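You operate a simulated robot arm through the tools that you are given. There is no shell and no other tool. Be economical: measure what you need, move in short steps, check, and stop when the job is done.

Carry out the task below with a simulated two-armed robot. There is one attempt and no reset: what you move stays moved.

## Task
Swing out the sleeve board; set the white cloth and water bottle on the ironing board.
Fine: the cloth is in the linen drawer, shut it again; drop nothing. Set down upright: what you pick out, water bottle. Where these are worked on the way, their far stop is far enough and under half their travel is too little: linen drawer.

Only the result counts: the job must be done as asked and must still hold three seconds after the hand-in. Knocking over, shifting, dropping, spilling or breaking anything else fails it. Flat cloth is picked up by pressing the open fingertips on it (5 to 10 N) and closing them slowly along it; thin cloth reads only 2 to 8 mm in the jaws.

## Robot
Two 7-joint arms with two-finger parallel grippers on one trunk, on a base that drives. Base frame: it is fixed to the floor where the robot stands at the start and does not move with it; the origin is under the middle of the robot, x ahead of it, y to its left, z up; the surface under the hand at the start is at about z = 880. Readings come in mm, degrees, newtons and seconds.
The left shoulder is at the start at [70, 177, 1157], the right one opposite. With the tool pointing down near the work surface each hand reaches from about 300 to 740 mm from the robot's upright axis, wherever it stands, measured 20 degrees to its own side. Places, roughly: grey folded cloth, white folded cloth [500, 1250, 500]; linen drawer [600, 1200, 500]; sleeve board [700, -100, 1000]; top of the ironing board [500, 300, 900]. Payload 3.43 kg a hand.
Tool frame (each hand has its own): the origin (TCP) lies between the finger pads and is the grasp point; the fingertips stand 30 mm ahead of it; z points along the fingers, y is the line along which they close. The gripper opens to 94 mm. The fingers are 28 mm wide and 10 mm thick; the gripper's body (50 by 96 mm) begins 55 mm behind the TCP.
Orientation is that of the tool frame in the base frame, as [roll, pitch, yaw] about the fixed x, y, z axes, in that order (R = Rz(yaw) Ry(pitch) Rx(roll)). With the fingers straight down and closing along the base's y, the tool's x points along the base's -x, its y along +y and its z along -z.

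## Interface
- The arms move only by the tool jog_arm. It takes "left_steps", "right_steps" or both (then of equal length, played together; a hand with none holds still); each is one flat list of numbers, 7 for each row, row after row: the turn, a rotation vector about the tool's x, y, z in degrees, then the shift along the tool's x, y, z in mm, then the opening, from 0 (shut) to 1 (fully open). In form: [wx, wy, wz, x, y, z, jaw, wx, wy, wz, x, y, z, jaw, ...]. A call has 1 to 8 rows; each row is the pose to reach, as a shift and turn from the pose commanded when the call began, along the tool's axes at that moment. Each row takes 0.2 s and may step no farther than 50 mm and 8.6 degrees from the row before; otherwise, or with a gripper value out of range, the whole call is refused. Where a pose cannot be reached the arm comes as near as it can. A force on the tool above 90 N (or 10 N above the force at the start of the call, whichever is more), or a blocked arm, ends the call early, and 0.2 s more pass. The fingers move at their own pace (about 153 mm/s each) and stop on an object; they squeeze with about 24 N. The grip force told is the motor's: it shows also when the fingers shut on nothing. Time passes only in rows, and 0.2 s behind the last, so rows that repeat a pose let the fingers close. It gives the time, the measured TCP pose, the force on the tool (base axes), the opening and the grip force at its end, in the units of the frame above (readings bear some noise), with the torque about the TCP (base axes, N m) and any sound that the robot's microphone picked up.
- Cameras (640 x 400 px; columns grow to the right, rows downward): "scene" is now at [128.4, 28.4, 1460.1]; the picture's right is [0.36, -0.93, 0.00], its down [-0.65, -0.25, -0.72] and it looks along [0.67, 0.26, -0.70] (base axes); focal length 214 px, centre (320, 200). "left" rides on the left gripper at [76, -14, -103] in its tool frame; the picture's right is [0.18, 0.98, 0.00], its down [-0.75, 0.14, -0.64] and it looks along [-0.63, 0.12, 0.77] (tool axes); focal length 243 px, centre (320, 200). "right" rides on the right gripper at [76, 14, -103] in its tool frame; the picture's right is [-0.18, 0.98, 0.00], its down [-0.75, -0.14, -0.64] and it looks along [-0.63, -0.12, 0.77] (tool axes); focal length 243 px, centre (320, 200). There is no depth. A picture from a camera that has moved, and an enlarged one, comes with that camera's place and axes in the base frame and with its lens.
- get_image(camera): a new picture of that camera. No time passes.
- move_column(by): slides the trunk up (or, below 0, down) by that many mm; the arms and the scene camera ride with it, the base frame stays. It gives what a move gives, with no picture.
- steer(legs): drives the robot by 1 to 6 legs, each [ahead, turn to the left] in mm and degrees, along the robot's own axes; the way and the turn of a leg run together, so that a leg with both is an arc; at most 1500 mm and 180 degrees a leg. The arms and the cameras ride along, it lands a little off, and it stops where it bumps. It gives what a move gives.
- head_to(pan, tilt): turns the head with the scene camera to pan (to the left, within 86 degrees either way) and tilt (down, from -29 to 69), counted from straight ahead of the robot. It gives what a move gives.
- close_up(camera, box): a new picture of the part [left, top, right, bottom] of that camera's present view, enlarged. No time passes.
- sign_off(): hands the job in; it is judged then, once.

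Work in short steps. Places have to be worked out from the pictures, the camera data and where the tool is seen: move nearer, look again, correct. Check each grasp and each placing, and mend what went wrong. You have 120 turns and 108 pictures in all, those below and enlarged ones among them. Open the grippers and draw the arms clear of the work before you hand the job in, unless the task says otherwise; then end with one line.

The tools are called after ">>>" by a JSON object that holds its "op" and its "data". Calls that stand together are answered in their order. jog_arm: Moves the arms, as the interface text tells. Its arguments: {"type":"object","properties":{"left_steps":{"type":"array","items":{"type":"number"}},"right_steps":{"type":"array","items":{"type":"number"}}},"required":[]} The other tools are called the same way: move_column (by) slides the trunk up or down; steer (legs) drives the base; head_to (pan, tilt) turns the head that bears the scene camera; get_image (camera) takes a picture; close_up (camera, box) takes an enlarged picture of a part of a camera's view; sign_off () hands the job in.

At the start:

```text
time_s: 0.0
left_eef_pos: [379.3, 295.1, 1283.0]
left_orientation: [-179.9, 0.0, -180.0]
left_wrist_force: [0.5, 0.6, 0.6]
left_wrist_torque: [-0.02, 0.01, 0.0]
left_gripper_width: 93.8
left_grasp_force: 0.0
right_eef_pos: [357.7, -32.8, 1361.7]
right_orientation: [179.4, 0.0, 179.6]
right_wrist_force: [-0.1, -0.5, 0.4]
right_wrist_torque: [0.03, -0.02, 0.05]
right_gripper_width: 93.9
right_grasp_force: 0.0
trunk travel left (down, up): [-737.0, 103.0]
robot x, y, heading: [0.4, 1.3, 0.3]
head pan, tilt: [21.0, 44.2]
```

scene: 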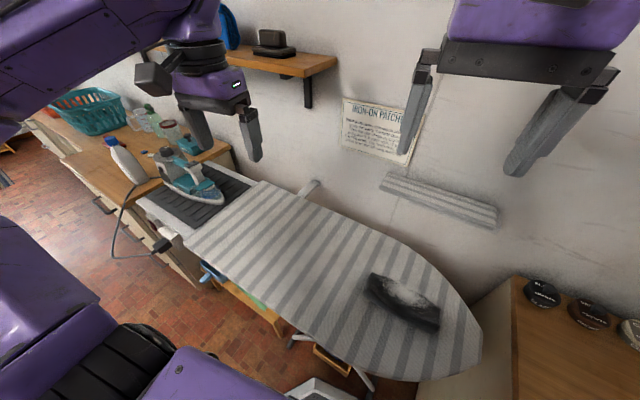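
right: 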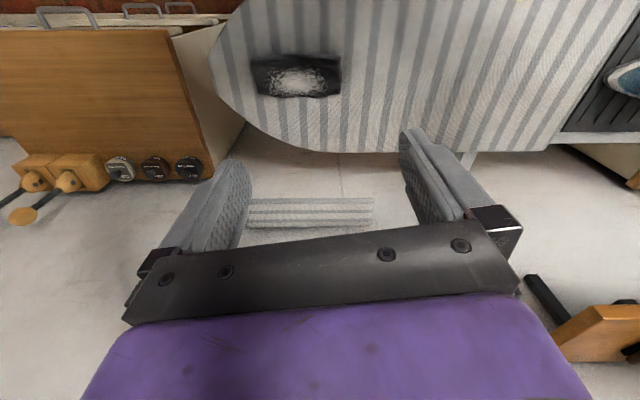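
left: 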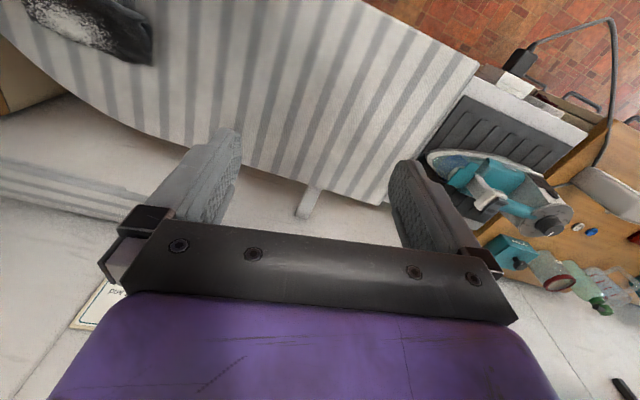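

I'll look around first: the left side with the drawer and bottles, and then the sleeve board.

>>> {"op": "close_up", "data": {"camera": "scene", "box": [20, 60, 260, 210]}}

>>> {"op": "close_up", "data": {"camera": "scene", "box": [330, 90, 530, 250]}}

>>> {"op": "head_to", "data": {"pan": 65, "tilt": 40}}

>>> {"op": "get_image", "data": {"camera": "scene"}}

```text
2.67 times, centred on (140, 135) of scene
camera zoom: at [128.4, 28.4, 1460.1], right [0.36, -0.93, 0.0], down [-0.65, -0.25, -0.72], along [0.67, 0.26, -0.7], focal length 572 px, centre (800, 373)
```

zoom: 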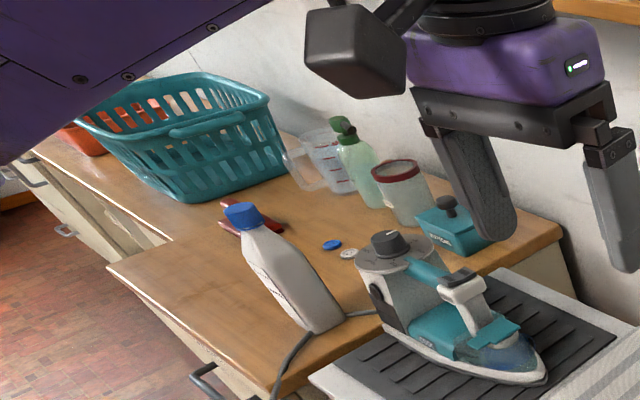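

```text
2.50 times, centred on (430, 170) of scene
camera zoom: at [128.4, 28.4, 1460.1], right [0.36, -0.93, 0.0], down [-0.65, -0.25, -0.72], along [0.67, 0.26, -0.7], focal length 536 px, centre (45, 275)
```

zoom: 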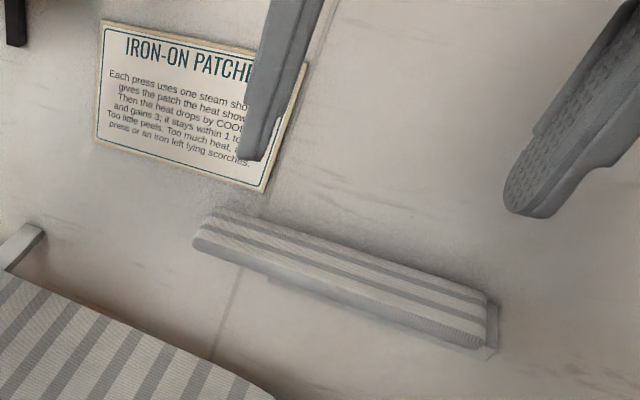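

```text
time_s: 1.1
left_eef_pos: [379.5, 295.3, 1281.7]
left_orientation: [180.0, 0.0, 179.9]
left_wrist_force: [-0.7, -0.6, 0.0]
left_wrist_torque: [-0.01, 0.03, 0.0]
left_gripper_width: 94.1
left_grasp_force: 0.1
right_eef_pos: [357.1, -33.2, 1360.1]
right_orientation: [179.5, 0.0, 179.6]
right_wrist_force: [0.8, -1.1, 1.0]
right_wrist_torque: [0.0, -0.02, -0.02]
right_gripper_width: 93.7
right_grasp_force: 0.0
trunk travel left (down, up): [-737.0, 103.0]
robot x, y, heading: [0.3, -5.1, -0.3]
head pan, tilt: [65.0, 40.0]
```

```text
102 pictures are left
camera scene: at [87.9, 75.9, 1466.2], right [0.91, -0.42, 0.0], down [-0.27, -0.58, -0.77], along [0.32, 0.69, -0.64], focal length 214 px, centre (320, 200)
```

scene: 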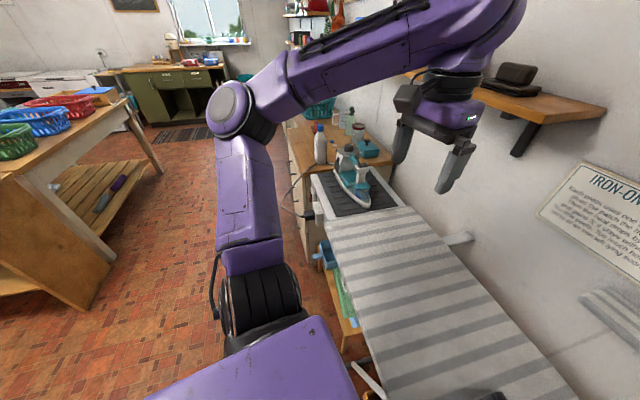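

>>> {"op": "head_to", "data": {"pan": -18, "tilt": 40}}

>>> {"op": "get_image", "data": {"camera": "scene"}}

```text
time_s: 2.7
left_eef_pos: [378.4, 295.5, 1282.4]
left_orientation: [179.9, 0.1, -180.0]
left_wrist_force: [-0.2, 0.1, -0.3]
left_wrist_torque: [0.02, 0.02, 0.03]
left_gripper_width: 93.8
left_grasp_force: 0.1
right_eef_pos: [356.8, -34.1, 1361.4]
right_orientation: [179.5, 0.2, 179.6]
right_wrist_force: [-0.2, 0.5, -1.1]
right_wrist_torque: [-0.01, -0.01, -0.01]
right_gripper_width: 94.0
right_grasp_force: 0.1
trunk travel left (down, up): [-737.0, 103.0]
robot x, y, heading: [3.7, -1.2, 0.0]
head pan, tilt: [-18.0, 40.0]
```

```text
101 pictures are left
camera scene: at [132.7, -27.2, 1466.2], right [-0.31, -0.95, 0.0], down [-0.61, 0.2, -0.77], along [0.73, -0.24, -0.64], focal length 214 px, centre (320, 200)
```

scene: 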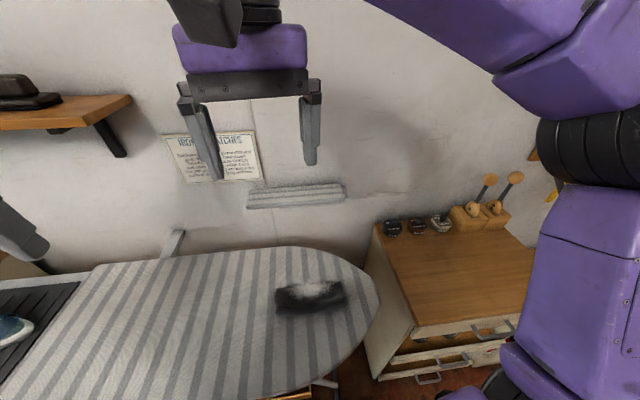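

>>> {"op": "close_up", "data": {"camera": "scene", "box": [220, 160, 380, 260]}}

>>> {"op": "close_up", "data": {"camera": "right", "box": [160, 60, 480, 260]}}

```text
4.00 times, centred on (300, 210) of scene
camera zoom: at [132.7, -27.2, 1466.2], right [-0.31, -0.95, 0.0], down [-0.61, 0.2, -0.77], along [0.73, -0.24, -0.64], focal length 858 px, centre (400, 160)
```

zoom: 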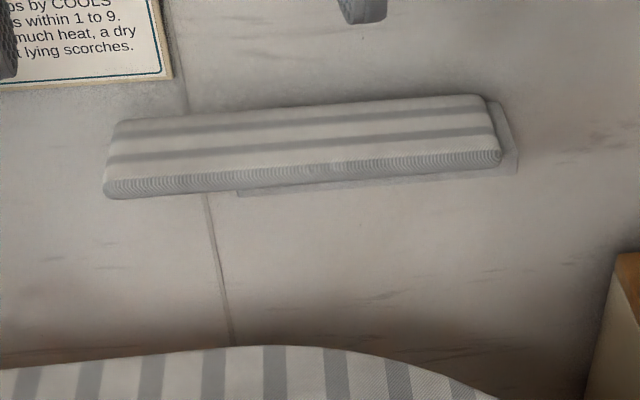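

```text
2.00 times, centred on (320, 160) of right
camera zoom: at [282.3, -20.3, 1463.1], right [0.19, 0.98, 0.01], down [0.75, -0.15, 0.64], along [0.63, -0.12, -0.77], focal length 485 px, centre (320, 280)
```

zoom: 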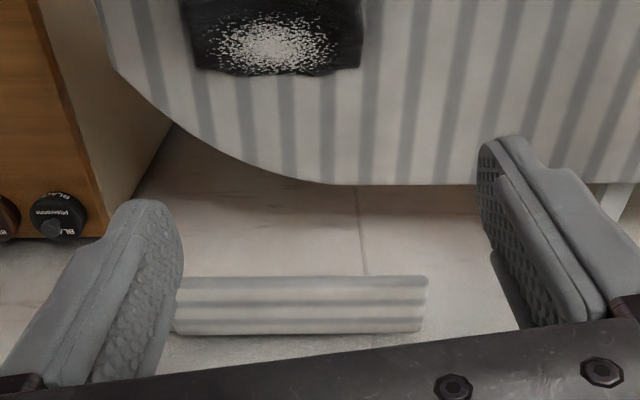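

The sleeve board appears about 300 mm long, yawed ~10°, with its hinge at the right (-y) end and its free end near [705, 25, 1035]. I'll bring the right hand closer above it for a better view.

>>> {"op": "jog_arm", "data": {"right_steps": [0, 0, 0, -40, 8, 25, 1, 0, 0, 0, -80, 16, 50, 1, 0, 0, 0, -120, 24, 75, 1, 0, 0, 0, -160, 32, 100, 1, 0, 0, 0, -200, 40, 125, 1, 0, 0, 0, -240, 50, 150, 1]}}

>>> {"op": "get_image", "data": {"camera": "right"}}

>>> {"op": "get_image", "data": {"camera": "scene"}}

```text
time_s: 4.1
left_eef_pos: [386.9, 296.8, 1279.1]
left_orientation: [-179.9, -0.4, -180.0]
left_wrist_force: [0.3, 1.2, -0.7]
left_wrist_torque: [-0.02, 0.03, -0.03]
left_gripper_width: 94.2
left_grasp_force: 0.1
right_eef_pos: [555.0, -4.5, 1192.4]
right_orientation: [179.6, 0.0, 179.6]
right_wrist_force: [0.2, 0.4, -0.1]
right_wrist_torque: [-0.01, 0.08, -0.01]
right_gripper_width: 94.3
right_grasp_force: 0.1
right hand out of reach, approached as far as the arm can: row 3, 4, 5, 6
trunk travel left (down, up): [-737.0, 103.0]
robot x, y, heading: [4.1, -2.3, -0.3]
head pan, tilt: [-18.0, 40.0]
```

```text
98 pictures are left
camera right: at [478.9, 10.4, 1295.2], right [0.19, 0.98, 0.01], down [0.75, -0.15, 0.64], along [0.63, -0.12, -0.77], focal length 243 px, centre (320, 200)
```

right: 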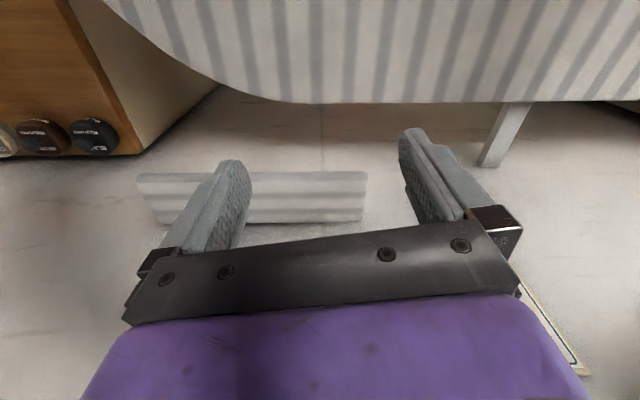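

```text
97 pictures are left
camera scene: at [140.4, -24.0, 1465.5], right [-0.31, -0.95, 0.0], down [-0.62, 0.2, -0.76], along [0.72, -0.24, -0.65], focal length 214 px, centre (320, 200)
```

scene: 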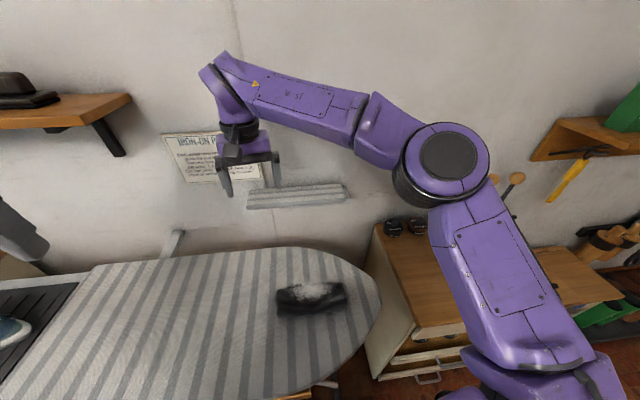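

Free end triangulates to about [705, 28, 1035], hinge end about [646, -262], with some 60 mm gap to the wall. I need the base further forward, so I check the clearance in front of the base.

>>> {"op": "head_to", "data": {"pan": 15, "tilt": 69}}

>>> {"op": "get_image", "data": {"camera": "scene"}}

```text
time_s: 5.1
left_eef_pos: [379.6, 294.8, 1283.4]
left_orientation: [180.0, -0.1, 179.9]
left_wrist_force: [-0.6, -0.2, 0.1]
left_wrist_torque: [-0.01, 0.01, 0.01]
left_gripper_width: 93.9
left_grasp_force: 0.1
right_eef_pos: [548.3, -6.3, 1196.6]
right_orientation: [179.4, 0.1, 179.5]
right_wrist_force: [0.8, 0.6, 0.1]
right_wrist_torque: [-0.02, 0.04, -0.02]
right_gripper_width: 94.0
right_grasp_force: 0.1
trunk travel left (down, up): [-737.0, 103.0]
robot x, y, heading: [-4.8, -0.9, -0.2]
head pan, tilt: [15.0, 68.8]
```

```text
96 pictures are left
camera scene: at [106.7, 12.9, 1430.0], right [0.26, -0.97, 0.0], down [-0.9, -0.24, -0.36], along [0.35, 0.09, -0.93], focal length 214 px, centre (320, 200)
```

scene: 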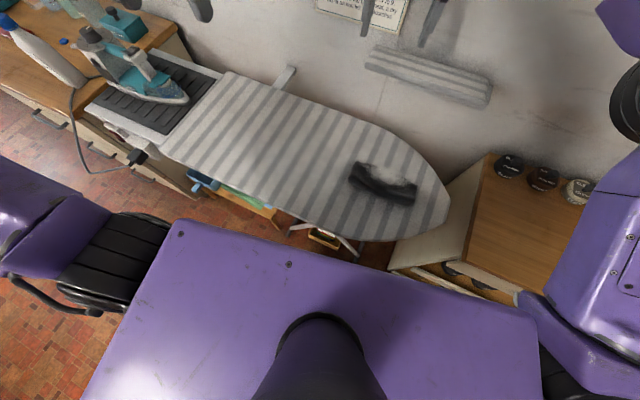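

The ironing board's near edge is only ~240 mm ahead, so driving forward isn't possible; turning left in place brings the right shoulder nearer. I turn 25° left.

>>> {"op": "steer", "data": {"legs": [[0, 25]]}}

>>> {"op": "head_to", "data": {"pan": -30, "tilt": 40}}

>>> {"op": "get_image", "data": {"camera": "scene"}}

```text
time_s: 6.7
left_eef_pos: [218.0, 428.1, 1283.6]
left_orientation: [180.0, 0.1, -154.9]
left_wrist_force: [-0.1, 0.6, -0.6]
left_wrist_torque: [0.0, 0.0, 0.03]
left_gripper_width: 94.2
left_grasp_force: 0.0
right_eef_pos: [497.1, 227.2, 1196.8]
right_orientation: [179.4, 0.2, -155.3]
right_wrist_force: [0.3, -0.4, -0.2]
right_wrist_torque: [0.03, -0.03, 0.01]
right_gripper_width: 93.9
right_grasp_force: 0.0
trunk travel left (down, up): [-737.0, 103.0]
robot x, y, heading: [1.2, -0.5, 25.2]
head pan, tilt: [15.0, 68.8]
```

```text
time_s: 7.9
left_eef_pos: [218.5, 427.8, 1282.4]
left_orientation: [-179.9, 0.0, -154.9]
left_wrist_force: [0.4, 0.6, 0.4]
left_wrist_torque: [0.02, 0.01, -0.02]
left_gripper_width: 93.7
left_grasp_force: 0.1
right_eef_pos: [497.0, 226.7, 1196.4]
right_orientation: [179.4, 0.2, -155.4]
right_wrist_force: [-0.3, 0.2, 0.1]
right_wrist_torque: [0.02, 0.02, 0.01]
right_gripper_width: 93.8
right_grasp_force: 0.1
trunk travel left (down, up): [-737.0, 103.0]
robot x, y, heading: [1.0, -0.7, 25.2]
head pan, tilt: [-30.0, 40.0]
```

```text
95 pictures are left
camera scene: at [131.8, 13.0, 1466.1], right [-0.08, -1.0, 0.0], down [-0.64, 0.05, -0.77], along [0.76, -0.06, -0.64], focal length 214 px, centre (320, 200)
```

scene: 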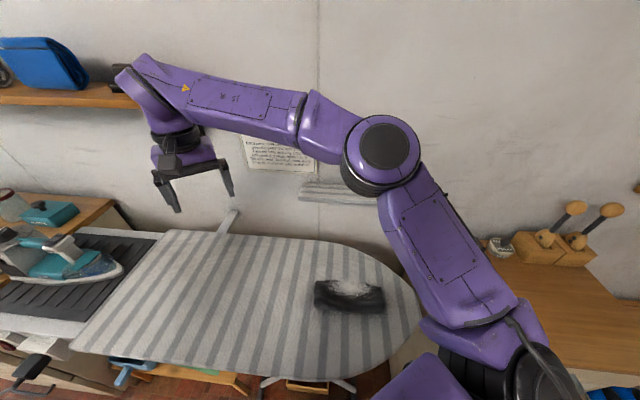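

Now I bring the right hand over the free end, aligned with the wall and with closed fingers, so its camera can see the gap behind the sleeve board.

>>> {"op": "jog_arm", "data": {"right_steps": [0, 0, 5.15, -15.2, -36.3, 12.3, 0, 0, 0, 10.3, -30.5, -72.7, 24.6, 0, 0, 0, 15.4, -45.7, -109, 36.9, 0, 0, 0, 20.6, -61, -145.4, 49.1, 0, 0, 0, 25.7, -76.2, -181.7, 61.4, 0, 0, 0, 30.9, -91.5, -218, 73.7, 0, 0, 0, 36, -106.7, -254.4, 86, 0]}}

>>> {"op": "get_image", "data": {"camera": "right"}}

>>> {"op": "get_image", "data": {"camera": "scene"}}

```text
time_s: 9.5
left_eef_pos: [220.5, 427.6, 1283.5]
left_orientation: [179.9, 0.0, -154.9]
left_wrist_force: [0.1, -0.6, 0.6]
left_wrist_torque: [0.01, 0.01, 0.0]
left_gripper_width: 93.9
left_grasp_force: 0.0
right_eef_pos: [698.9, 40.8, 1108.5]
right_orientation: [179.4, -0.3, 168.6]
right_wrist_force: [-0.1, 0.4, -0.4]
right_wrist_torque: [-0.01, 0.04, -0.02]
right_gripper_width: 0.0
right_grasp_force: 23.7
trunk travel left (down, up): [-737.0, 103.0]
robot x, y, heading: [-1.8, 2.0, 24.9]
head pan, tilt: [-30.0, 40.0]
```

```text
94 pictures are left
camera right: at [629.2, 69.0, 1211.7], right [0.38, 0.93, 0.01], down [0.71, -0.3, 0.64], along [0.59, -0.23, -0.77], focal length 243 px, centre (320, 200)
```

right: 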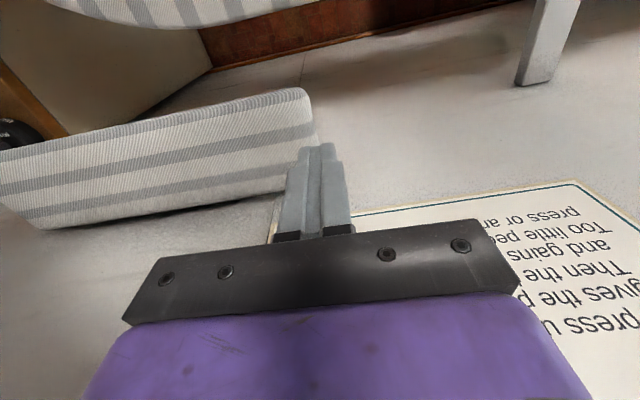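

```text
93 pictures are left
camera scene: at [133.6, 12.1, 1466.0], right [-0.09, -1.0, 0.0], down [-0.64, 0.06, -0.77], along [0.76, -0.07, -0.64], focal length 214 px, centre (320, 200)
```

scene: 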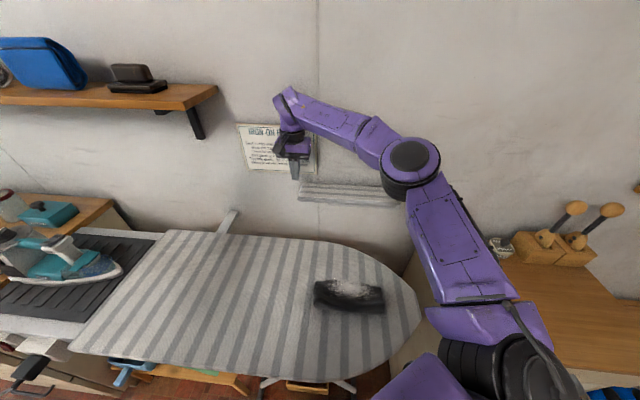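

The gap behind the board is ~50 mm (edge x≈740, wall ≈793 at this y). I'll tilt the closed fingers slightly toward the wall and position them above the gap.

>>> {"op": "jog_arm", "data": {"right_steps": [0, -4.3, 0, -35, -11.4, 0, 0, 0, -8.5, 0, -69, -22.8, 0, 0, 0, -8.5, 0, -69, -22.8, 0, 0]}}

>>> {"op": "get_image", "data": {"camera": "right"}}

```text
time_s: 10.0
left_eef_pos: [204.3, 430.4, 1284.5]
left_orientation: [-179.7, 0.3, -154.7]
left_wrist_force: [0.6, -0.6, 0.1]
left_wrist_torque: [0.04, 0.05, 0.02]
left_gripper_width: 94.0
left_grasp_force: 0.0
right_eef_pos: [724.8, 30.3, 1109.1]
right_orientation: [179.5, 4.9, 169.9]
right_wrist_force: [-45.1, 16.4, 14.0]
right_wrist_torque: [-1.48, -3.39, -0.41]
right_gripper_width: 0.0
right_grasp_force: 24.1
trunk travel left (down, up): [-737.0, 103.0]
robot x, y, heading: [-0.3, -3.4, 25.3]
head pan, tilt: [-30.0, 40.0]
stopped in row 2 (right hand): the force on the tool passed its limit at 110 N (the readings are from after the stop); the commanded pose is now the measured one
```

```text
92 pictures are left
camera right: at [645.6, 56.9, 1204.3], right [0.35, 0.94, 0.03], down [0.66, -0.27, 0.7], along [0.66, -0.23, -0.71], focal length 243 px, centre (320, 200)
```

right: 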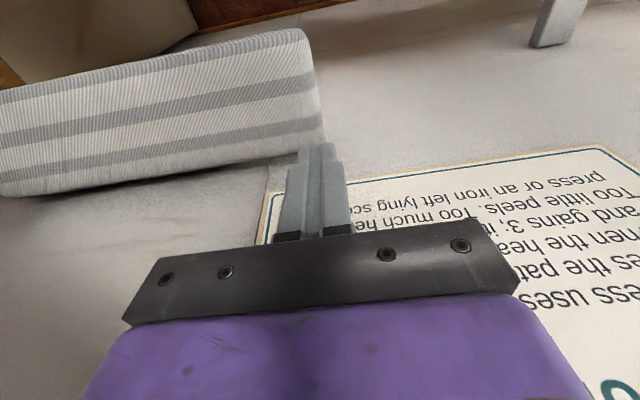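

Contact: the wall is at x≈762–770, so the gap behind is only ~28 mm. I'll back off, straighten, and use the open jaws straddling the board's width (one 10 mm finger behind it).

>>> {"op": "jog_arm", "data": {"right_steps": [0, 2.5, 0, 20, 0, -15, 0, 0, 4.9, 0, 40, 0, -30, 0]}}

>>> {"op": "jog_arm", "data": {"right_steps": [0, 0, -8.4, 0, 0, 0, 1, 0, 0, -16.8, 0, 0, 0, 1, 0, 0, -25.2, 0, 0, 0, 1, 0, 0, -33.6, 0, 0, 0, 1, 0, 0, -42, 0, 0, 0, 1, 0, 0, -50.4, 0, 0, 0, 1, 0, 0, -58.8, 0, 0, 0, 1, 0, 0, -67.2, 0, 0, 0, 1]}}

>>> {"op": "jog_arm", "data": {"right_steps": [0, 0, -8.4, 0, 0, 0, 1, 0, 0, -16.8, 0, 0, 0, 1, 0, 0, -23, 0, 0, 0, 1, 0, 0, -23, 0, 0, 0, 1]}}

>>> {"op": "get_image", "data": {"camera": "right"}}

>>> {"op": "close_up", "data": {"camera": "scene", "box": [220, 60, 440, 220]}}

```text
time_s: 10.6
left_eef_pos: [210.9, 427.3, 1284.5]
left_orientation: [-179.9, 0.3, -154.6]
left_wrist_force: [-1.3, 0.2, -0.2]
left_wrist_torque: [0.0, -0.07, 0.01]
left_gripper_width: 93.6
left_grasp_force: 0.1
right_eef_pos: [695.4, 29.6, 1126.7]
right_orientation: [179.7, 0.1, 169.5]
right_wrist_force: [0.2, -0.2, 0.5]
right_wrist_torque: [0.01, -0.07, -0.02]
right_gripper_width: 0.0
right_grasp_force: 23.8
trunk travel left (down, up): [-737.0, 103.0]
robot x, y, heading: [-0.6, 4.6, 25.3]
head pan, tilt: [-30.0, 40.0]
```

```text
time_s: 12.4
left_eef_pos: [207.9, 426.2, 1285.1]
left_orientation: [-179.9, 0.3, -154.6]
left_wrist_force: [-0.3, -1.1, -0.1]
left_wrist_torque: [0.0, -0.03, -0.05]
left_gripper_width: 93.9
left_grasp_force: 0.2
right_eef_pos: [656.6, -51.2, 1066.9]
right_orientation: [-165.2, 11.0, -154.4]
right_wrist_force: [0.1, 4.6, 23.0]
right_wrist_torque: [1.32, -0.06, 0.16]
right_gripper_width: 93.6
right_grasp_force: 0.0
right hand out of reach, approached as far as the arm can: row 2, 3, 4, 5, 6, 7, 8
trunk travel left (down, up): [-737.0, 103.0]
robot x, y, heading: [-3.9, 2.5, 25.4]
head pan, tilt: [-30.0, 40.0]
```

```text
time_s: 13.1
left_eef_pos: [212.5, 430.0, 1281.9]
left_orientation: [-179.7, -0.1, -154.7]
left_wrist_force: [0.0, 0.3, -1.3]
left_wrist_torque: [0.0, 0.0, 0.0]
left_gripper_width: 94.0
left_grasp_force: 0.0
right_eef_pos: [651.5, -39.8, 1062.6]
right_orientation: [-162.2, 11.1, -147.0]
right_wrist_force: [-0.1, 0.5, -0.1]
right_wrist_torque: [-0.05, -0.01, -0.05]
right_gripper_width: 94.1
right_grasp_force: 0.7
right hand out of reach, approached as far as the arm can: row 1, 2, 3
trunk travel left (down, up): [-737.0, 103.0]
robot x, y, heading: [0.3, 1.7, 25.1]
head pan, tilt: [-30.0, 40.0]
stopped in row 3 (right hand): the force on the tool passed its limit at 100 N (the readings are from after the stop); the commanded pose is now the measured one
```

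```text
91 pictures are left
camera right: at [550.7, -53.0, 1139.2], right [-0.31, 0.92, -0.26], down [0.48, 0.39, 0.79], along [0.82, 0.12, -0.56], focal length 243 px, centre (320, 200)
```

right: 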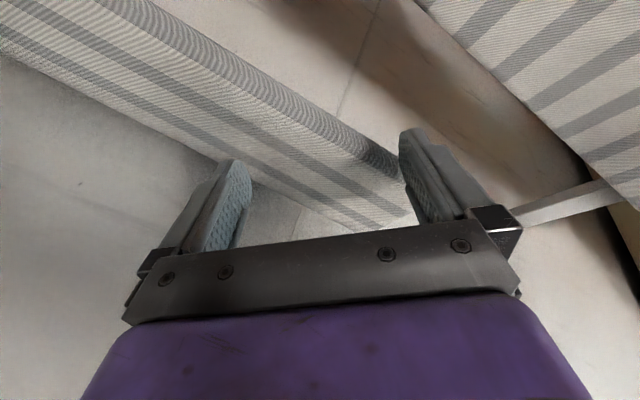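

```text
2.50 times, centred on (330, 140) of scene
camera zoom: at [128.0, 15.4, 1465.2], right [-0.08, -1.0, 0.0], down [-0.64, 0.05, -0.77], along [0.76, -0.06, -0.64], focal length 536 px, centre (295, 350)
```

zoom: 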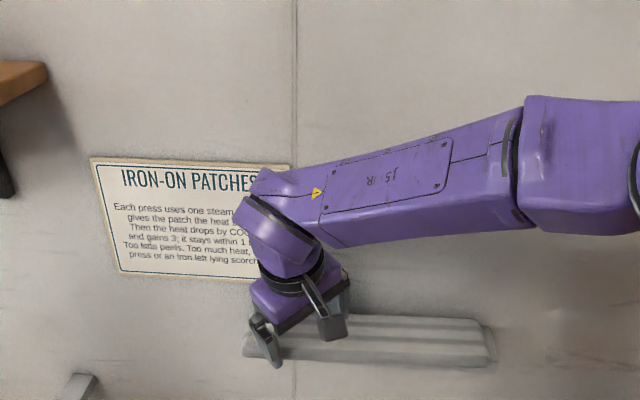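

The wrist runs out of range in that direction. I retreat along the fingers, then straighten up and rotate the other way.

>>> {"op": "jog_arm", "data": {"right_steps": [0, 0, 0, 0, 0, -50, 1, 0, 0, 0, 0, 0, -100, 1, 0, 0, 0, 0, 0, -130, 1]}}

```text
time_s: 13.9
left_eef_pos: [215.9, 426.9, 1283.0]
left_orientation: [180.0, 0.0, -154.6]
left_wrist_force: [0.3, -0.4, -0.5]
left_wrist_torque: [0.03, 0.03, -0.01]
left_gripper_width: 94.1
left_grasp_force: 0.0
right_eef_pos: [586.4, -59.3, 1120.8]
right_orientation: [-162.5, 11.0, -147.1]
right_wrist_force: [-0.1, 0.3, -0.3]
right_wrist_torque: [0.02, 0.01, 0.0]
right_gripper_width: 94.0
right_grasp_force: 0.0
right hand out of reach, approached as far as the arm can: row 1, 2, 3
trunk travel left (down, up): [-737.0, 103.0]
robot x, y, heading: [-5.5, 0.6, 25.0]
head pan, tilt: [-30.0, 40.0]
```

Straighten the right hand to vertical (yaw 180) at about [600, 0, 1150].

>>> {"op": "jog_arm", "data": {"right_steps": [-2.76, 3.12, 6.18, -9.7, 6.7, -6.6, 1, -5.52, 6.24, 12.36, -19.5, 13.4, -13.1, 1, -8.28, 9.36, 18.54, -29.2, 20.2, -19.7, 1, -11.04, 12.48, 24.72, -39, 26.9, -26.2, 1, -13.8, 15.6, 30.9, -48.7, 33.6, -32.8, 1, -13.8, 15.6, 30.9, -48.7, 33.6, -32.8, 1]}}

>>> {"op": "close_up", "data": {"camera": "scene", "box": [220, 60, 440, 220]}}

```text
time_s: 15.3
left_eef_pos: [216.1, 429.1, 1282.8]
left_orientation: [-180.0, 0.0, -154.8]
left_wrist_force: [-0.4, -1.1, -0.5]
left_wrist_torque: [0.0, 0.02, 0.0]
left_gripper_width: 94.1
left_grasp_force: 0.1
right_eef_pos: [600.8, -0.4, 1144.6]
right_orientation: [-179.9, 0.1, 179.8]
right_wrist_force: [0.0, -0.5, -0.4]
right_wrist_torque: [-0.04, -0.01, 0.01]
right_gripper_width: 93.9
right_grasp_force: 0.1
trunk travel left (down, up): [-737.0, 103.0]
robot x, y, heading: [1.7, -3.2, 25.4]
head pan, tilt: [-30.0, 40.0]
```

```text
2.50 times, centred on (330, 140) of scene
camera zoom: at [130.6, 12.8, 1466.2], right [-0.08, -1.0, 0.0], down [-0.64, 0.05, -0.77], along [0.76, -0.06, -0.64], focal length 536 px, centre (295, 350)
```

zoom: 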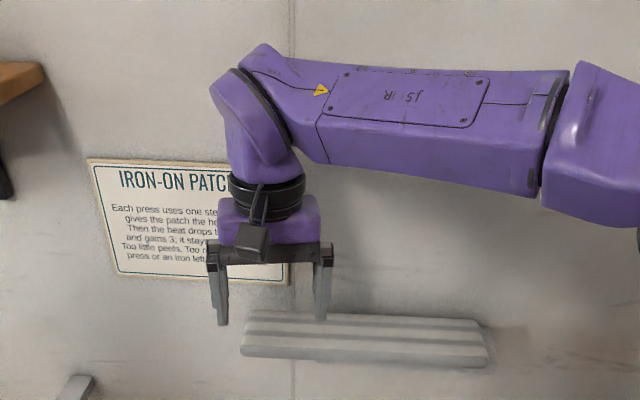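

Sleeve board unchanged. Now rotate the other way (tool +z) in place.

>>> {"op": "jog_arm", "data": {"right_steps": [0, 0, 8.4, 0, 0, 0, 1, 0, 0, 16.8, 0, 0, 0, 1, 0, 0, 25.2, 0, 0, 0, 1, 0, 0, 33.6, 0, 0, 0, 1, 0, 0, 42, 0, 0, 0, 1, 0, 0, 50.4, 0, 0, 0, 1, 0, 0, 50.4, 0, 0, 0, 1]}}

>>> {"op": "jog_arm", "data": {"right_steps": [0, 0, 8.4, 0, 0, 0, 1, 0, 0, 16.8, 0, 0, 0, 1, 0, 0, 25.2, 0, 0, 0, 1, 0, 0, 33.6, 0, 0, 0, 1, 0, 0, 42, 0, 0, 0, 1, 0, 0, 50.4, 0, 0, 0, 1, 0, 0, 50.4, 0, 0, 0, 1]}}

>>> {"op": "get_image", "data": {"camera": "right"}}

```text
time_s: 16.9
left_eef_pos: [215.8, 428.3, 1282.0]
left_orientation: [-179.9, 0.0, -154.8]
left_wrist_force: [-0.2, 0.5, -0.6]
left_wrist_torque: [0.01, 0.02, 0.0]
left_gripper_width: 94.0
left_grasp_force: 0.0
right_eef_pos: [602.6, 0.1, 1144.5]
right_orientation: [179.8, 0.1, 129.5]
right_wrist_force: [0.9, 0.3, 0.2]
right_wrist_torque: [0.01, -0.01, -0.01]
right_gripper_width: 94.3
right_grasp_force: 0.1
trunk travel left (down, up): [-737.0, 103.0]
robot x, y, heading: [0.3, -1.6, 25.2]
head pan, tilt: [-30.0, 40.0]
```

```text
time_s: 18.5
left_eef_pos: [216.5, 428.5, 1282.1]
left_orientation: [180.0, 0.0, -154.7]
left_wrist_force: [-0.6, -0.6, -0.6]
left_wrist_torque: [0.03, -0.01, -0.03]
left_gripper_width: 93.7
left_grasp_force: 0.1
right_eef_pos: [602.1, 0.7, 1143.8]
right_orientation: [179.9, 0.1, 79.1]
right_wrist_force: [0.8, -0.3, 0.2]
right_wrist_torque: [0.03, 0.01, 0.02]
right_gripper_width: 94.0
right_grasp_force: 0.0
trunk travel left (down, up): [-737.0, 103.0]
robot x, y, heading: [2.3, -2.1, 25.4]
head pan, tilt: [-30.0, 40.0]
```

```text
88 pictures are left
camera right: at [631.1, 71.4, 1245.6], right [0.93, -0.37, 0.0], down [-0.28, -0.71, 0.64], along [-0.23, -0.6, -0.77], focal length 243 px, centre (320, 200)
```

right: 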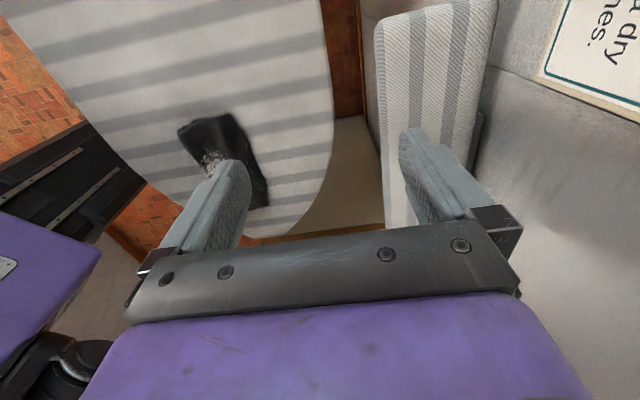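

That works: jaws now close across the board's width. Free-end corners compute to far [741, 20] and near [666, 42]; I move above, centre ≈[699, 9], still high.

>>> {"op": "jog_arm", "data": {"right_steps": [0, 0, 0, 13.4, 46.8, 10, 1, 0, 0, 0, 26.7, 93.6, 25, 1, 0, 0, 0, 26.7, 93.6, 40, 1, 0, 0, 0, 26.7, 93.6, 40, 1]}}

>>> {"op": "get_image", "data": {"camera": "right"}}

>>> {"op": "close_up", "data": {"camera": "scene", "box": [220, 60, 440, 220]}}

```text
refused: row 2 steps farther than a row can; nothing moved
```

```text
87 pictures are left
camera right: at [631.1, 71.4, 1245.6], right [0.93, -0.37, 0.0], down [-0.28, -0.71, 0.64], along [-0.23, -0.6, -0.77], focal length 243 px, centre (320, 200)
```

right: 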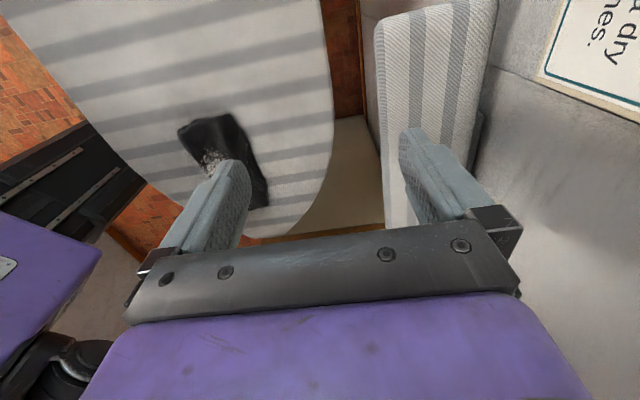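

```text
2.50 times, centred on (330, 140) of scene
camera zoom: at [131.0, 13.0, 1466.2], right [-0.08, -1.0, 0.0], down [-0.64, 0.05, -0.77], along [0.76, -0.06, -0.64], focal length 536 px, centre (295, 350)
```

zoom: 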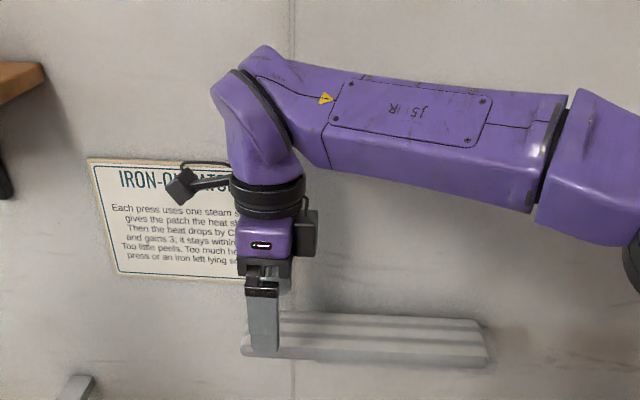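

Step too long; I repeat with more rows.

>>> {"op": "jog_arm", "data": {"right_steps": [0, 0, 0, 9, 31, 10, 1, 0, 0, 0, 18, 62, 20, 1, 0, 0, 0, 26.7, 93.6, 30, 1, 0, 0, 0, 26.7, 93.6, 40, 1, 0, 0, 0, 26.7, 93.6, 40, 1]}}

>>> {"op": "get_image", "data": {"camera": "right"}}

```text
time_s: 19.7
left_eef_pos: [215.1, 428.1, 1282.5]
left_orientation: [-180.0, -0.1, -154.7]
left_wrist_force: [1.1, -0.7, 0.3]
left_wrist_torque: [0.03, -0.02, 0.03]
left_gripper_width: 94.0
left_grasp_force: 0.0
right_eef_pos: [700.5, 8.1, 1101.7]
right_orientation: [179.8, 0.2, 79.2]
right_wrist_force: [-1.9, -0.4, -0.3]
right_wrist_torque: [0.01, 0.01, 0.03]
right_gripper_width: 93.8
right_grasp_force: 0.0
trunk travel left (down, up): [-737.0, 103.0]
robot x, y, heading: [0.2, 0.4, 25.2]
head pan, tilt: [-30.0, 40.0]
```

```text
85 pictures are left
camera right: at [729.3, 80.7, 1203.3], right [0.93, -0.36, 0.0], down [-0.28, -0.71, 0.64], along [-0.23, -0.6, -0.77], focal length 243 px, centre (320, 200)
```

right: 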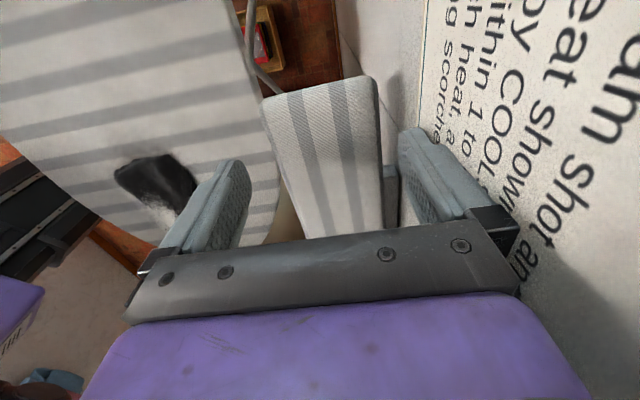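

Jaws are well centred over the board end (clearance ≈9 mm each side). Descend to TCP z≈1033, watching the force.

>>> {"op": "jog_arm", "data": {"right_steps": [0, 0, 0, 0, 1.5, 25, 1, 0, 0, 0, 0, 1.5, 45, 1, 0, 0, 0, 0, 1.5, 60, 1, 0, 0, 0, 0, 1.5, 70, 1, 0, 0, 0, 0, 1.5, 70, 1]}}

>>> {"op": "get_image", "data": {"camera": "right"}}

```text
time_s: 20.8
left_eef_pos: [211.0, 426.0, 1283.9]
left_orientation: [-179.8, 0.1, -154.9]
left_wrist_force: [0.8, -0.6, -0.9]
left_wrist_torque: [0.02, 0.12, 0.01]
left_gripper_width: 94.0
left_grasp_force: 0.1
right_eef_pos: [702.0, 8.4, 1057.2]
right_orientation: [177.6, -1.8, 79.2]
right_wrist_force: [-9.7, -2.4, 56.8]
right_wrist_torque: [-1.36, -2.32, -1.1]
right_gripper_width: 90.6
right_grasp_force: 0.1
trunk travel left (down, up): [-737.0, 103.0]
robot x, y, heading: [0.1, -0.3, 25.0]
head pan, tilt: [-30.0, 40.0]
stopped in row 5 (right hand): the force on the tool passed its limit at 91 N (the readings are from after the stop); the commanded pose is now the measured one
```

```text
84 pictures are left
camera right: at [726.5, 78.2, 1163.0], right [0.93, -0.37, 0.03], down [-0.31, -0.73, 0.61], along [-0.2, -0.58, -0.79], focal length 243 px, centre (320, 200)
```

right: 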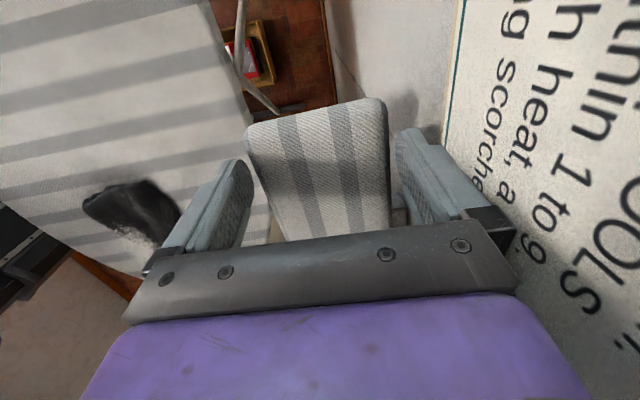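

The far finger touched a bracket behind the board, hinge-side (contact ≈23 mm toward the hinge). I lift, shift 16 mm toward the free end, level the tool and descend again.

>>> {"op": "jog_arm", "data": {"right_steps": [0, 0, 0, 0, 0, -15, 1, 0, 0, 0, 0, 0, -30, 1]}}

>>> {"op": "get_image", "data": {"camera": "right"}}

```text
time_s: 21.4
left_eef_pos: [213.8, 429.4, 1282.3]
left_orientation: [-179.9, 0.1, -154.6]
left_wrist_force: [0.0, 0.2, 0.2]
left_wrist_torque: [-0.03, -0.04, 0.0]
left_gripper_width: 94.3
left_grasp_force: 0.2
right_eef_pos: [703.1, 11.6, 1075.9]
right_orientation: [178.6, -0.9, 79.6]
right_wrist_force: [-5.2, 0.7, -3.0]
right_wrist_torque: [0.08, 0.24, -0.08]
right_gripper_width: 90.9
right_grasp_force: 0.1
trunk travel left (down, up): [-737.0, 103.0]
robot x, y, heading: [-2.8, -3.2, 25.5]
head pan, tilt: [-30.0, 40.0]
```

```text
83 pictures are left
camera right: at [728.0, 82.2, 1179.7], right [0.93, -0.36, 0.02], down [-0.29, -0.72, 0.63], along [-0.21, -0.59, -0.78], focal length 243 px, centre (320, 200)
```

right: 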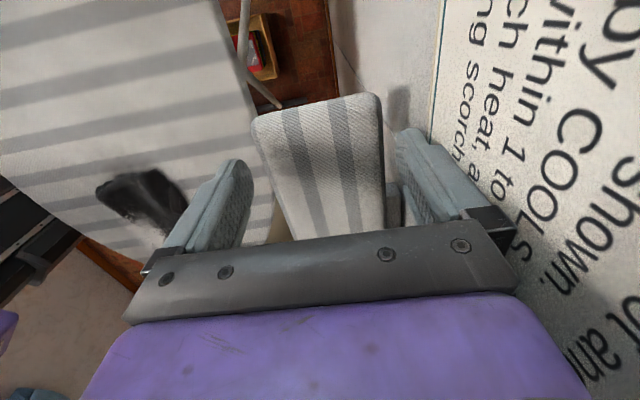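

The far finger was also brushing the wall (opening 90.9). I shift 4 mm away from the wall and 16 mm toward the free end, then descend.

>>> {"op": "jog_arm", "data": {"right_steps": [0, 0, 0, 16, -5, 0, 1, 0, 0, 0, 16, -5, 15, 1, 0, 0, 0, 16, -5, 28, 1, 0, 0, 0, 16, -5, 40, 1, 0, 0, 0, 16, -5, 40, 1]}}

>>> {"op": "get_image", "data": {"camera": "right"}}

```text
time_s: 22.6
left_eef_pos: [215.4, 428.7, 1283.0]
left_orientation: [180.0, -0.1, -154.7]
left_wrist_force: [0.6, 0.0, -0.3]
left_wrist_torque: [0.01, -0.03, -0.04]
left_gripper_width: 93.8
left_grasp_force: 0.0
right_eef_pos: [703.4, 27.8, 1034.0]
right_orientation: [178.4, -1.0, 79.4]
right_wrist_force: [0.4, 0.3, 0.2]
right_wrist_torque: [0.0, 0.02, 0.02]
right_gripper_width: 93.9
right_grasp_force: 0.1
trunk travel left (down, up): [-737.0, 103.0]
robot x, y, heading: [-4.6, 1.8, 25.3]
head pan, tilt: [-30.0, 40.0]
```

```text
82 pictures are left
camera right: at [728.7, 99.1, 1138.3], right [0.93, -0.36, 0.02], down [-0.29, -0.72, 0.63], along [-0.21, -0.59, -0.78], focal length 243 px, centre (320, 200)
```

right: 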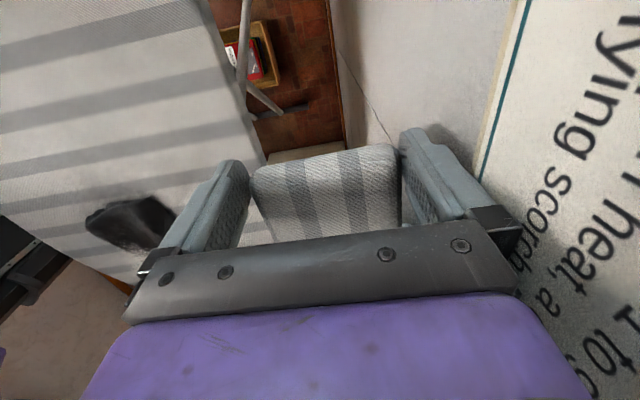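

Straddled with no force. Now swing along an arc about a pivot near [650, -245], 24° first.

>>> {"op": "jog_arm", "data": {"right_steps": [0, 0, -4, -0.8, -19.4, 0, 1, 0, 0, -8, -2.5, -38.7, 0, 1, 0, 0, -12, -6, -58, 0, 1, 0, 0, -16, -10.3, -76.8, 0, 1, 0, 0, -20, -16.5, -95.3, 0, 1, 0, 0, -24, -23.3, -113.3, 0, 1]}}

>>> {"op": "get_image", "data": {"camera": "right"}}

>>> {"op": "get_image", "data": {"camera": "scene"}}

```text
time_s: 24.0
left_eef_pos: [216.3, 428.3, 1281.8]
left_orientation: [-180.0, 0.0, -154.7]
left_wrist_force: [-1.4, 0.1, -0.8]
left_wrist_torque: [-0.02, -0.02, 0.02]
left_gripper_width: 94.0
left_grasp_force: 0.0
right_eef_pos: [587.2, 26.0, 1033.5]
right_orientation: [178.2, -0.4, 103.4]
right_wrist_force: [0.5, -0.1, 0.6]
right_wrist_torque: [0.06, -0.01, 0.05]
right_gripper_width: 94.0
right_grasp_force: 0.0
trunk travel left (down, up): [-737.0, 103.0]
robot x, y, heading: [1.2, 0.5, 25.3]
head pan, tilt: [-30.0, 40.0]
```

```text
81 pictures are left
camera right: at [581.0, 100.6, 1136.9], right [1.0, 0.05, 0.03], down [0.02, -0.77, 0.63], along [0.05, -0.63, -0.77], focal length 243 px, centre (320, 200)
```

right: 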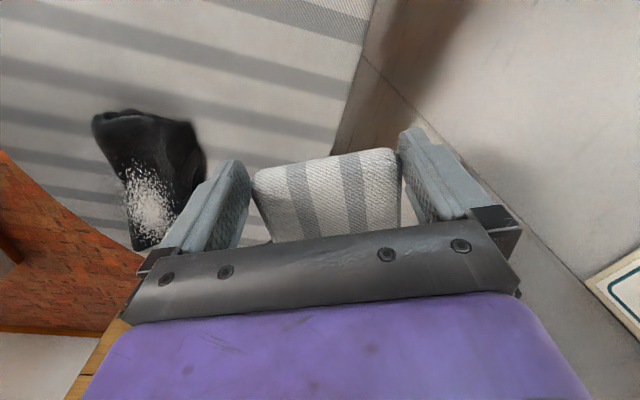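

```text
80 pictures are left
camera scene: at [130.4, 12.7, 1466.2], right [-0.08, -1.0, 0.0], down [-0.64, 0.05, -0.77], along [0.76, -0.06, -0.64], focal length 214 px, centre (320, 200)
```

scene: 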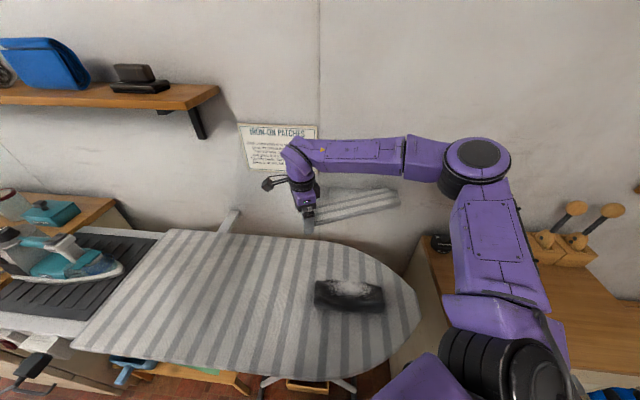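

The board follows perfectly. Continue the arc another 59°.

>>> {"op": "jog_arm", "data": {"right_steps": [0, 0, -8.4, -3, -40.6, 0, 1, 0, 0, -16.8, -11.9, -80.4, 0, 1, 0, 0, -25.2, -26.5, -118.4, 0, 1, 0, 0, -33.6, -46.4, -153.8, 0, 1, 0, 0, -42, -71.4, -186, 0, 1, 0, 0, -50.4, -100.8, -214.2, 0, 1, 0, 0, -58.8, -134.3, -237.8, 0, 1]}}

>>> {"op": "get_image", "data": {"camera": "right"}}

>>> {"op": "get_image", "data": {"camera": "scene"}}

```text
time_s: 25.6
left_eef_pos: [211.6, 430.3, 1283.8]
left_orientation: [-179.8, 0.1, -154.6]
left_wrist_force: [-0.2, -0.5, 0.0]
left_wrist_torque: [0.06, 0.07, -0.02]
left_gripper_width: 94.1
left_grasp_force: 0.0
right_eef_pos: [408.8, -154.8, 1033.8]
right_orientation: [179.0, 0.9, 162.3]
right_wrist_force: [-34.6, 13.0, 28.8]
right_wrist_torque: [0.53, 0.5, -0.37]
right_gripper_width: 94.0
right_grasp_force: 0.1
right hand out of reach, approached as far as the arm can: row 6, 7
trunk travel left (down, up): [-737.0, 103.0]
robot x, y, heading: [-0.2, -0.5, 25.2]
head pan, tilt: [-30.0, 40.0]
```

```text
79 pictures are left
camera right: at [339.0, -118.5, 1135.0], right [0.47, 0.88, 0.02], down [0.66, -0.37, 0.65], along [0.58, -0.3, -0.76], focal length 243 px, centre (320, 200)
```

right: 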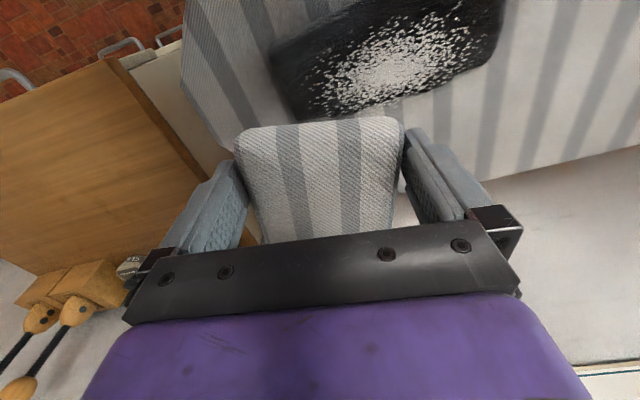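

```text
78 pictures are left
camera scene: at [125.0, 14.9, 1467.2], right [-0.08, -1.0, 0.0], down [-0.64, 0.05, -0.77], along [0.77, -0.06, -0.64], focal length 214 px, centre (320, 200)
```

scene: 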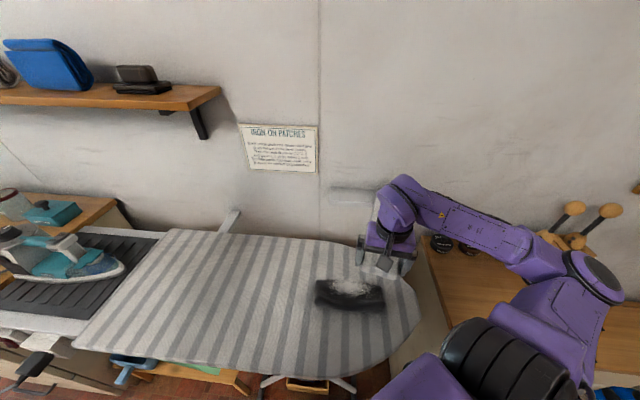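

The board is swung about 83°; the arm is now too folded at this heading. I lift the hand straight out and look at the board.

>>> {"op": "jog_arm", "data": {"right_steps": [0, 0, 0, 0, 0, -30, 1, 0, 0, 0, 0, 0, -60, 1, 0, 0, 0, 0, 0, -100, 1, 0, 0, 0, 0, 0, -140, 1]}}

>>> {"op": "get_image", "data": {"camera": "right"}}

```text
time_s: 26.6
left_eef_pos: [215.8, 428.4, 1283.0]
left_orientation: [-180.0, -0.1, -154.7]
left_wrist_force: [-0.5, -0.1, -0.3]
left_wrist_torque: [-0.02, -0.01, 0.02]
left_gripper_width: 93.9
left_grasp_force: 0.1
right_eef_pos: [412.9, -158.4, 1173.5]
right_orientation: [178.9, 1.2, 162.1]
right_wrist_force: [0.4, -0.4, 0.6]
right_wrist_torque: [0.01, 0.01, -0.02]
right_gripper_width: 94.1
right_grasp_force: 0.0
trunk travel left (down, up): [-737.0, 103.0]
robot x, y, heading: [-0.4, 0.7, 25.4]
head pan, tilt: [-30.0, 40.0]
```

```text
77 pictures are left
camera right: at [342.3, -122.5, 1274.4], right [0.47, 0.88, 0.02], down [0.66, -0.37, 0.66], along [0.59, -0.3, -0.75], focal length 243 px, centre (320, 200)
```

right: 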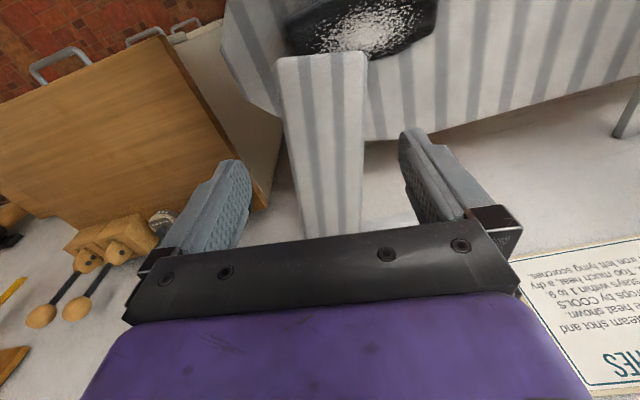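

Now turn back to heading 0 and inspect the sleeve board's angle.

>>> {"op": "steer", "data": {"legs": [[0, -25]]}}

>>> {"op": "head_to", "data": {"pan": -15, "tilt": 45}}

>>> {"op": "get_image", "data": {"camera": "scene"}}

>>> {"op": "get_image", "data": {"camera": "right"}}

```text
time_s: 28.3
left_eef_pos: [377.7, 297.2, 1282.5]
left_orientation: [179.9, 0.0, -179.7]
left_wrist_force: [-0.9, -0.3, -0.6]
left_wrist_torque: [-0.01, -0.02, 0.0]
left_gripper_width: 93.9
left_grasp_force: 0.0
right_eef_pos: [307.4, -316.1, 1173.4]
right_orientation: [178.9, 1.3, 137.4]
right_wrist_force: [0.1, 0.8, 0.6]
right_wrist_torque: [0.0, -0.01, -0.01]
right_gripper_width: 94.0
right_grasp_force: 0.1
trunk travel left (down, up): [-737.0, 103.0]
robot x, y, heading: [-2.2, -1.0, 0.2]
head pan, tilt: [-30.0, 40.0]
```

```text
time_s: 29.1
left_eef_pos: [376.3, 296.8, 1282.0]
left_orientation: [179.9, 0.0, -179.6]
left_wrist_force: [-0.3, -0.5, 0.2]
left_wrist_torque: [0.0, 0.04, 0.0]
left_gripper_width: 93.9
left_grasp_force: 0.0
right_eef_pos: [308.2, -317.3, 1172.0]
right_orientation: [178.9, 1.4, 137.3]
right_wrist_force: [0.3, 0.2, 0.5]
right_wrist_torque: [0.0, -0.01, -0.02]
right_gripper_width: 94.0
right_grasp_force: 0.1
trunk travel left (down, up): [-737.0, 103.0]
robot x, y, heading: [-4.3, -3.0, 0.5]
head pan, tilt: [-15.0, 45.0]
```

```text
76 pictures are left
camera scene: at [129.6, -22.0, 1458.9], right [-0.25, -0.97, 0.0], down [-0.68, 0.18, -0.71], along [0.68, -0.18, -0.71], focal length 214 px, centre (320, 200)
```

scene: 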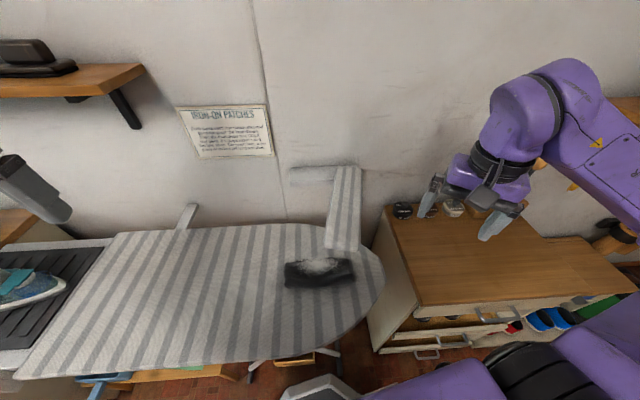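

```text
75 pictures are left
camera right: at [259.3, -255.8, 1273.9], right [0.8, 0.6, 0.02], down [0.44, -0.61, 0.66], along [0.41, -0.52, -0.75], focal length 243 px, centre (320, 200)
```

right: 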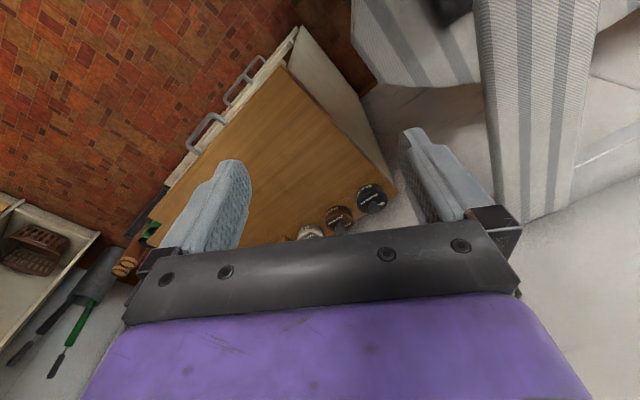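

The board is ~80° out. I'll go round to its +y side with closed fingers and push it the rest of the way until its stop.

>>> {"op": "jog_arm", "data": {"right_steps": [0, 0, -7.1, 12.7, 44.3, 0, 0, 0, 0, -14.2, 25.5, 88.5, 0, 0, 0, 0, -21.3, 38.2, 132.8, 0, 0, 0, 0, -28.4, 50.9, 177, 0, 0, 0, 0, -35.5, 63.7, 221.3, 0, 0, 0, 0, -42.6, 76.4, 265.6, 0, 0, 0, 0, -42.6, 76.4, 265.6, 0, 0]}}

>>> {"op": "get_image", "data": {"camera": "right"}}

```text
time_s: 30.7
left_eef_pos: [376.7, 296.9, 1283.0]
left_orientation: [-180.0, 0.0, -179.6]
left_wrist_force: [-0.1, 0.4, 0.5]
left_wrist_torque: [0.04, -0.02, 0.04]
left_gripper_width: 94.0
left_grasp_force: 0.2
right_eef_pos: [430.8, -70.7, 1182.3]
right_orientation: [-180.0, 1.7, -180.0]
right_wrist_force: [-0.1, -0.1, -0.5]
right_wrist_torque: [0.02, -0.03, -0.01]
right_gripper_width: 0.0
right_grasp_force: 24.2
trunk travel left (down, up): [-737.0, 103.0]
robot x, y, heading: [-1.5, 1.2, 0.3]
head pan, tilt: [-15.0, 45.0]
```

```text
74 pictures are left
camera right: at [352.7, -57.2, 1282.9], right [0.18, 0.98, 0.01], down [0.73, -0.14, 0.66], along [0.65, -0.12, -0.75], focal length 243 px, centre (320, 200)
```

right: 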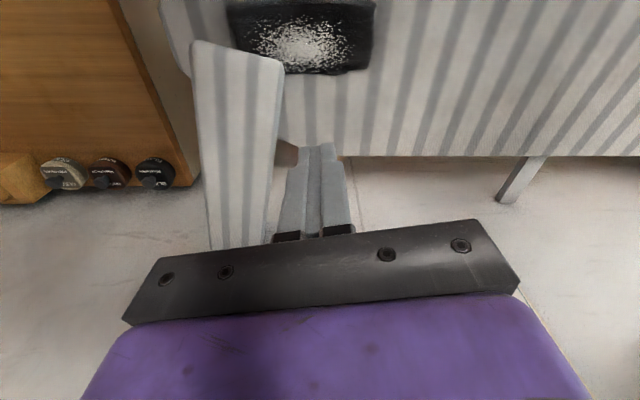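

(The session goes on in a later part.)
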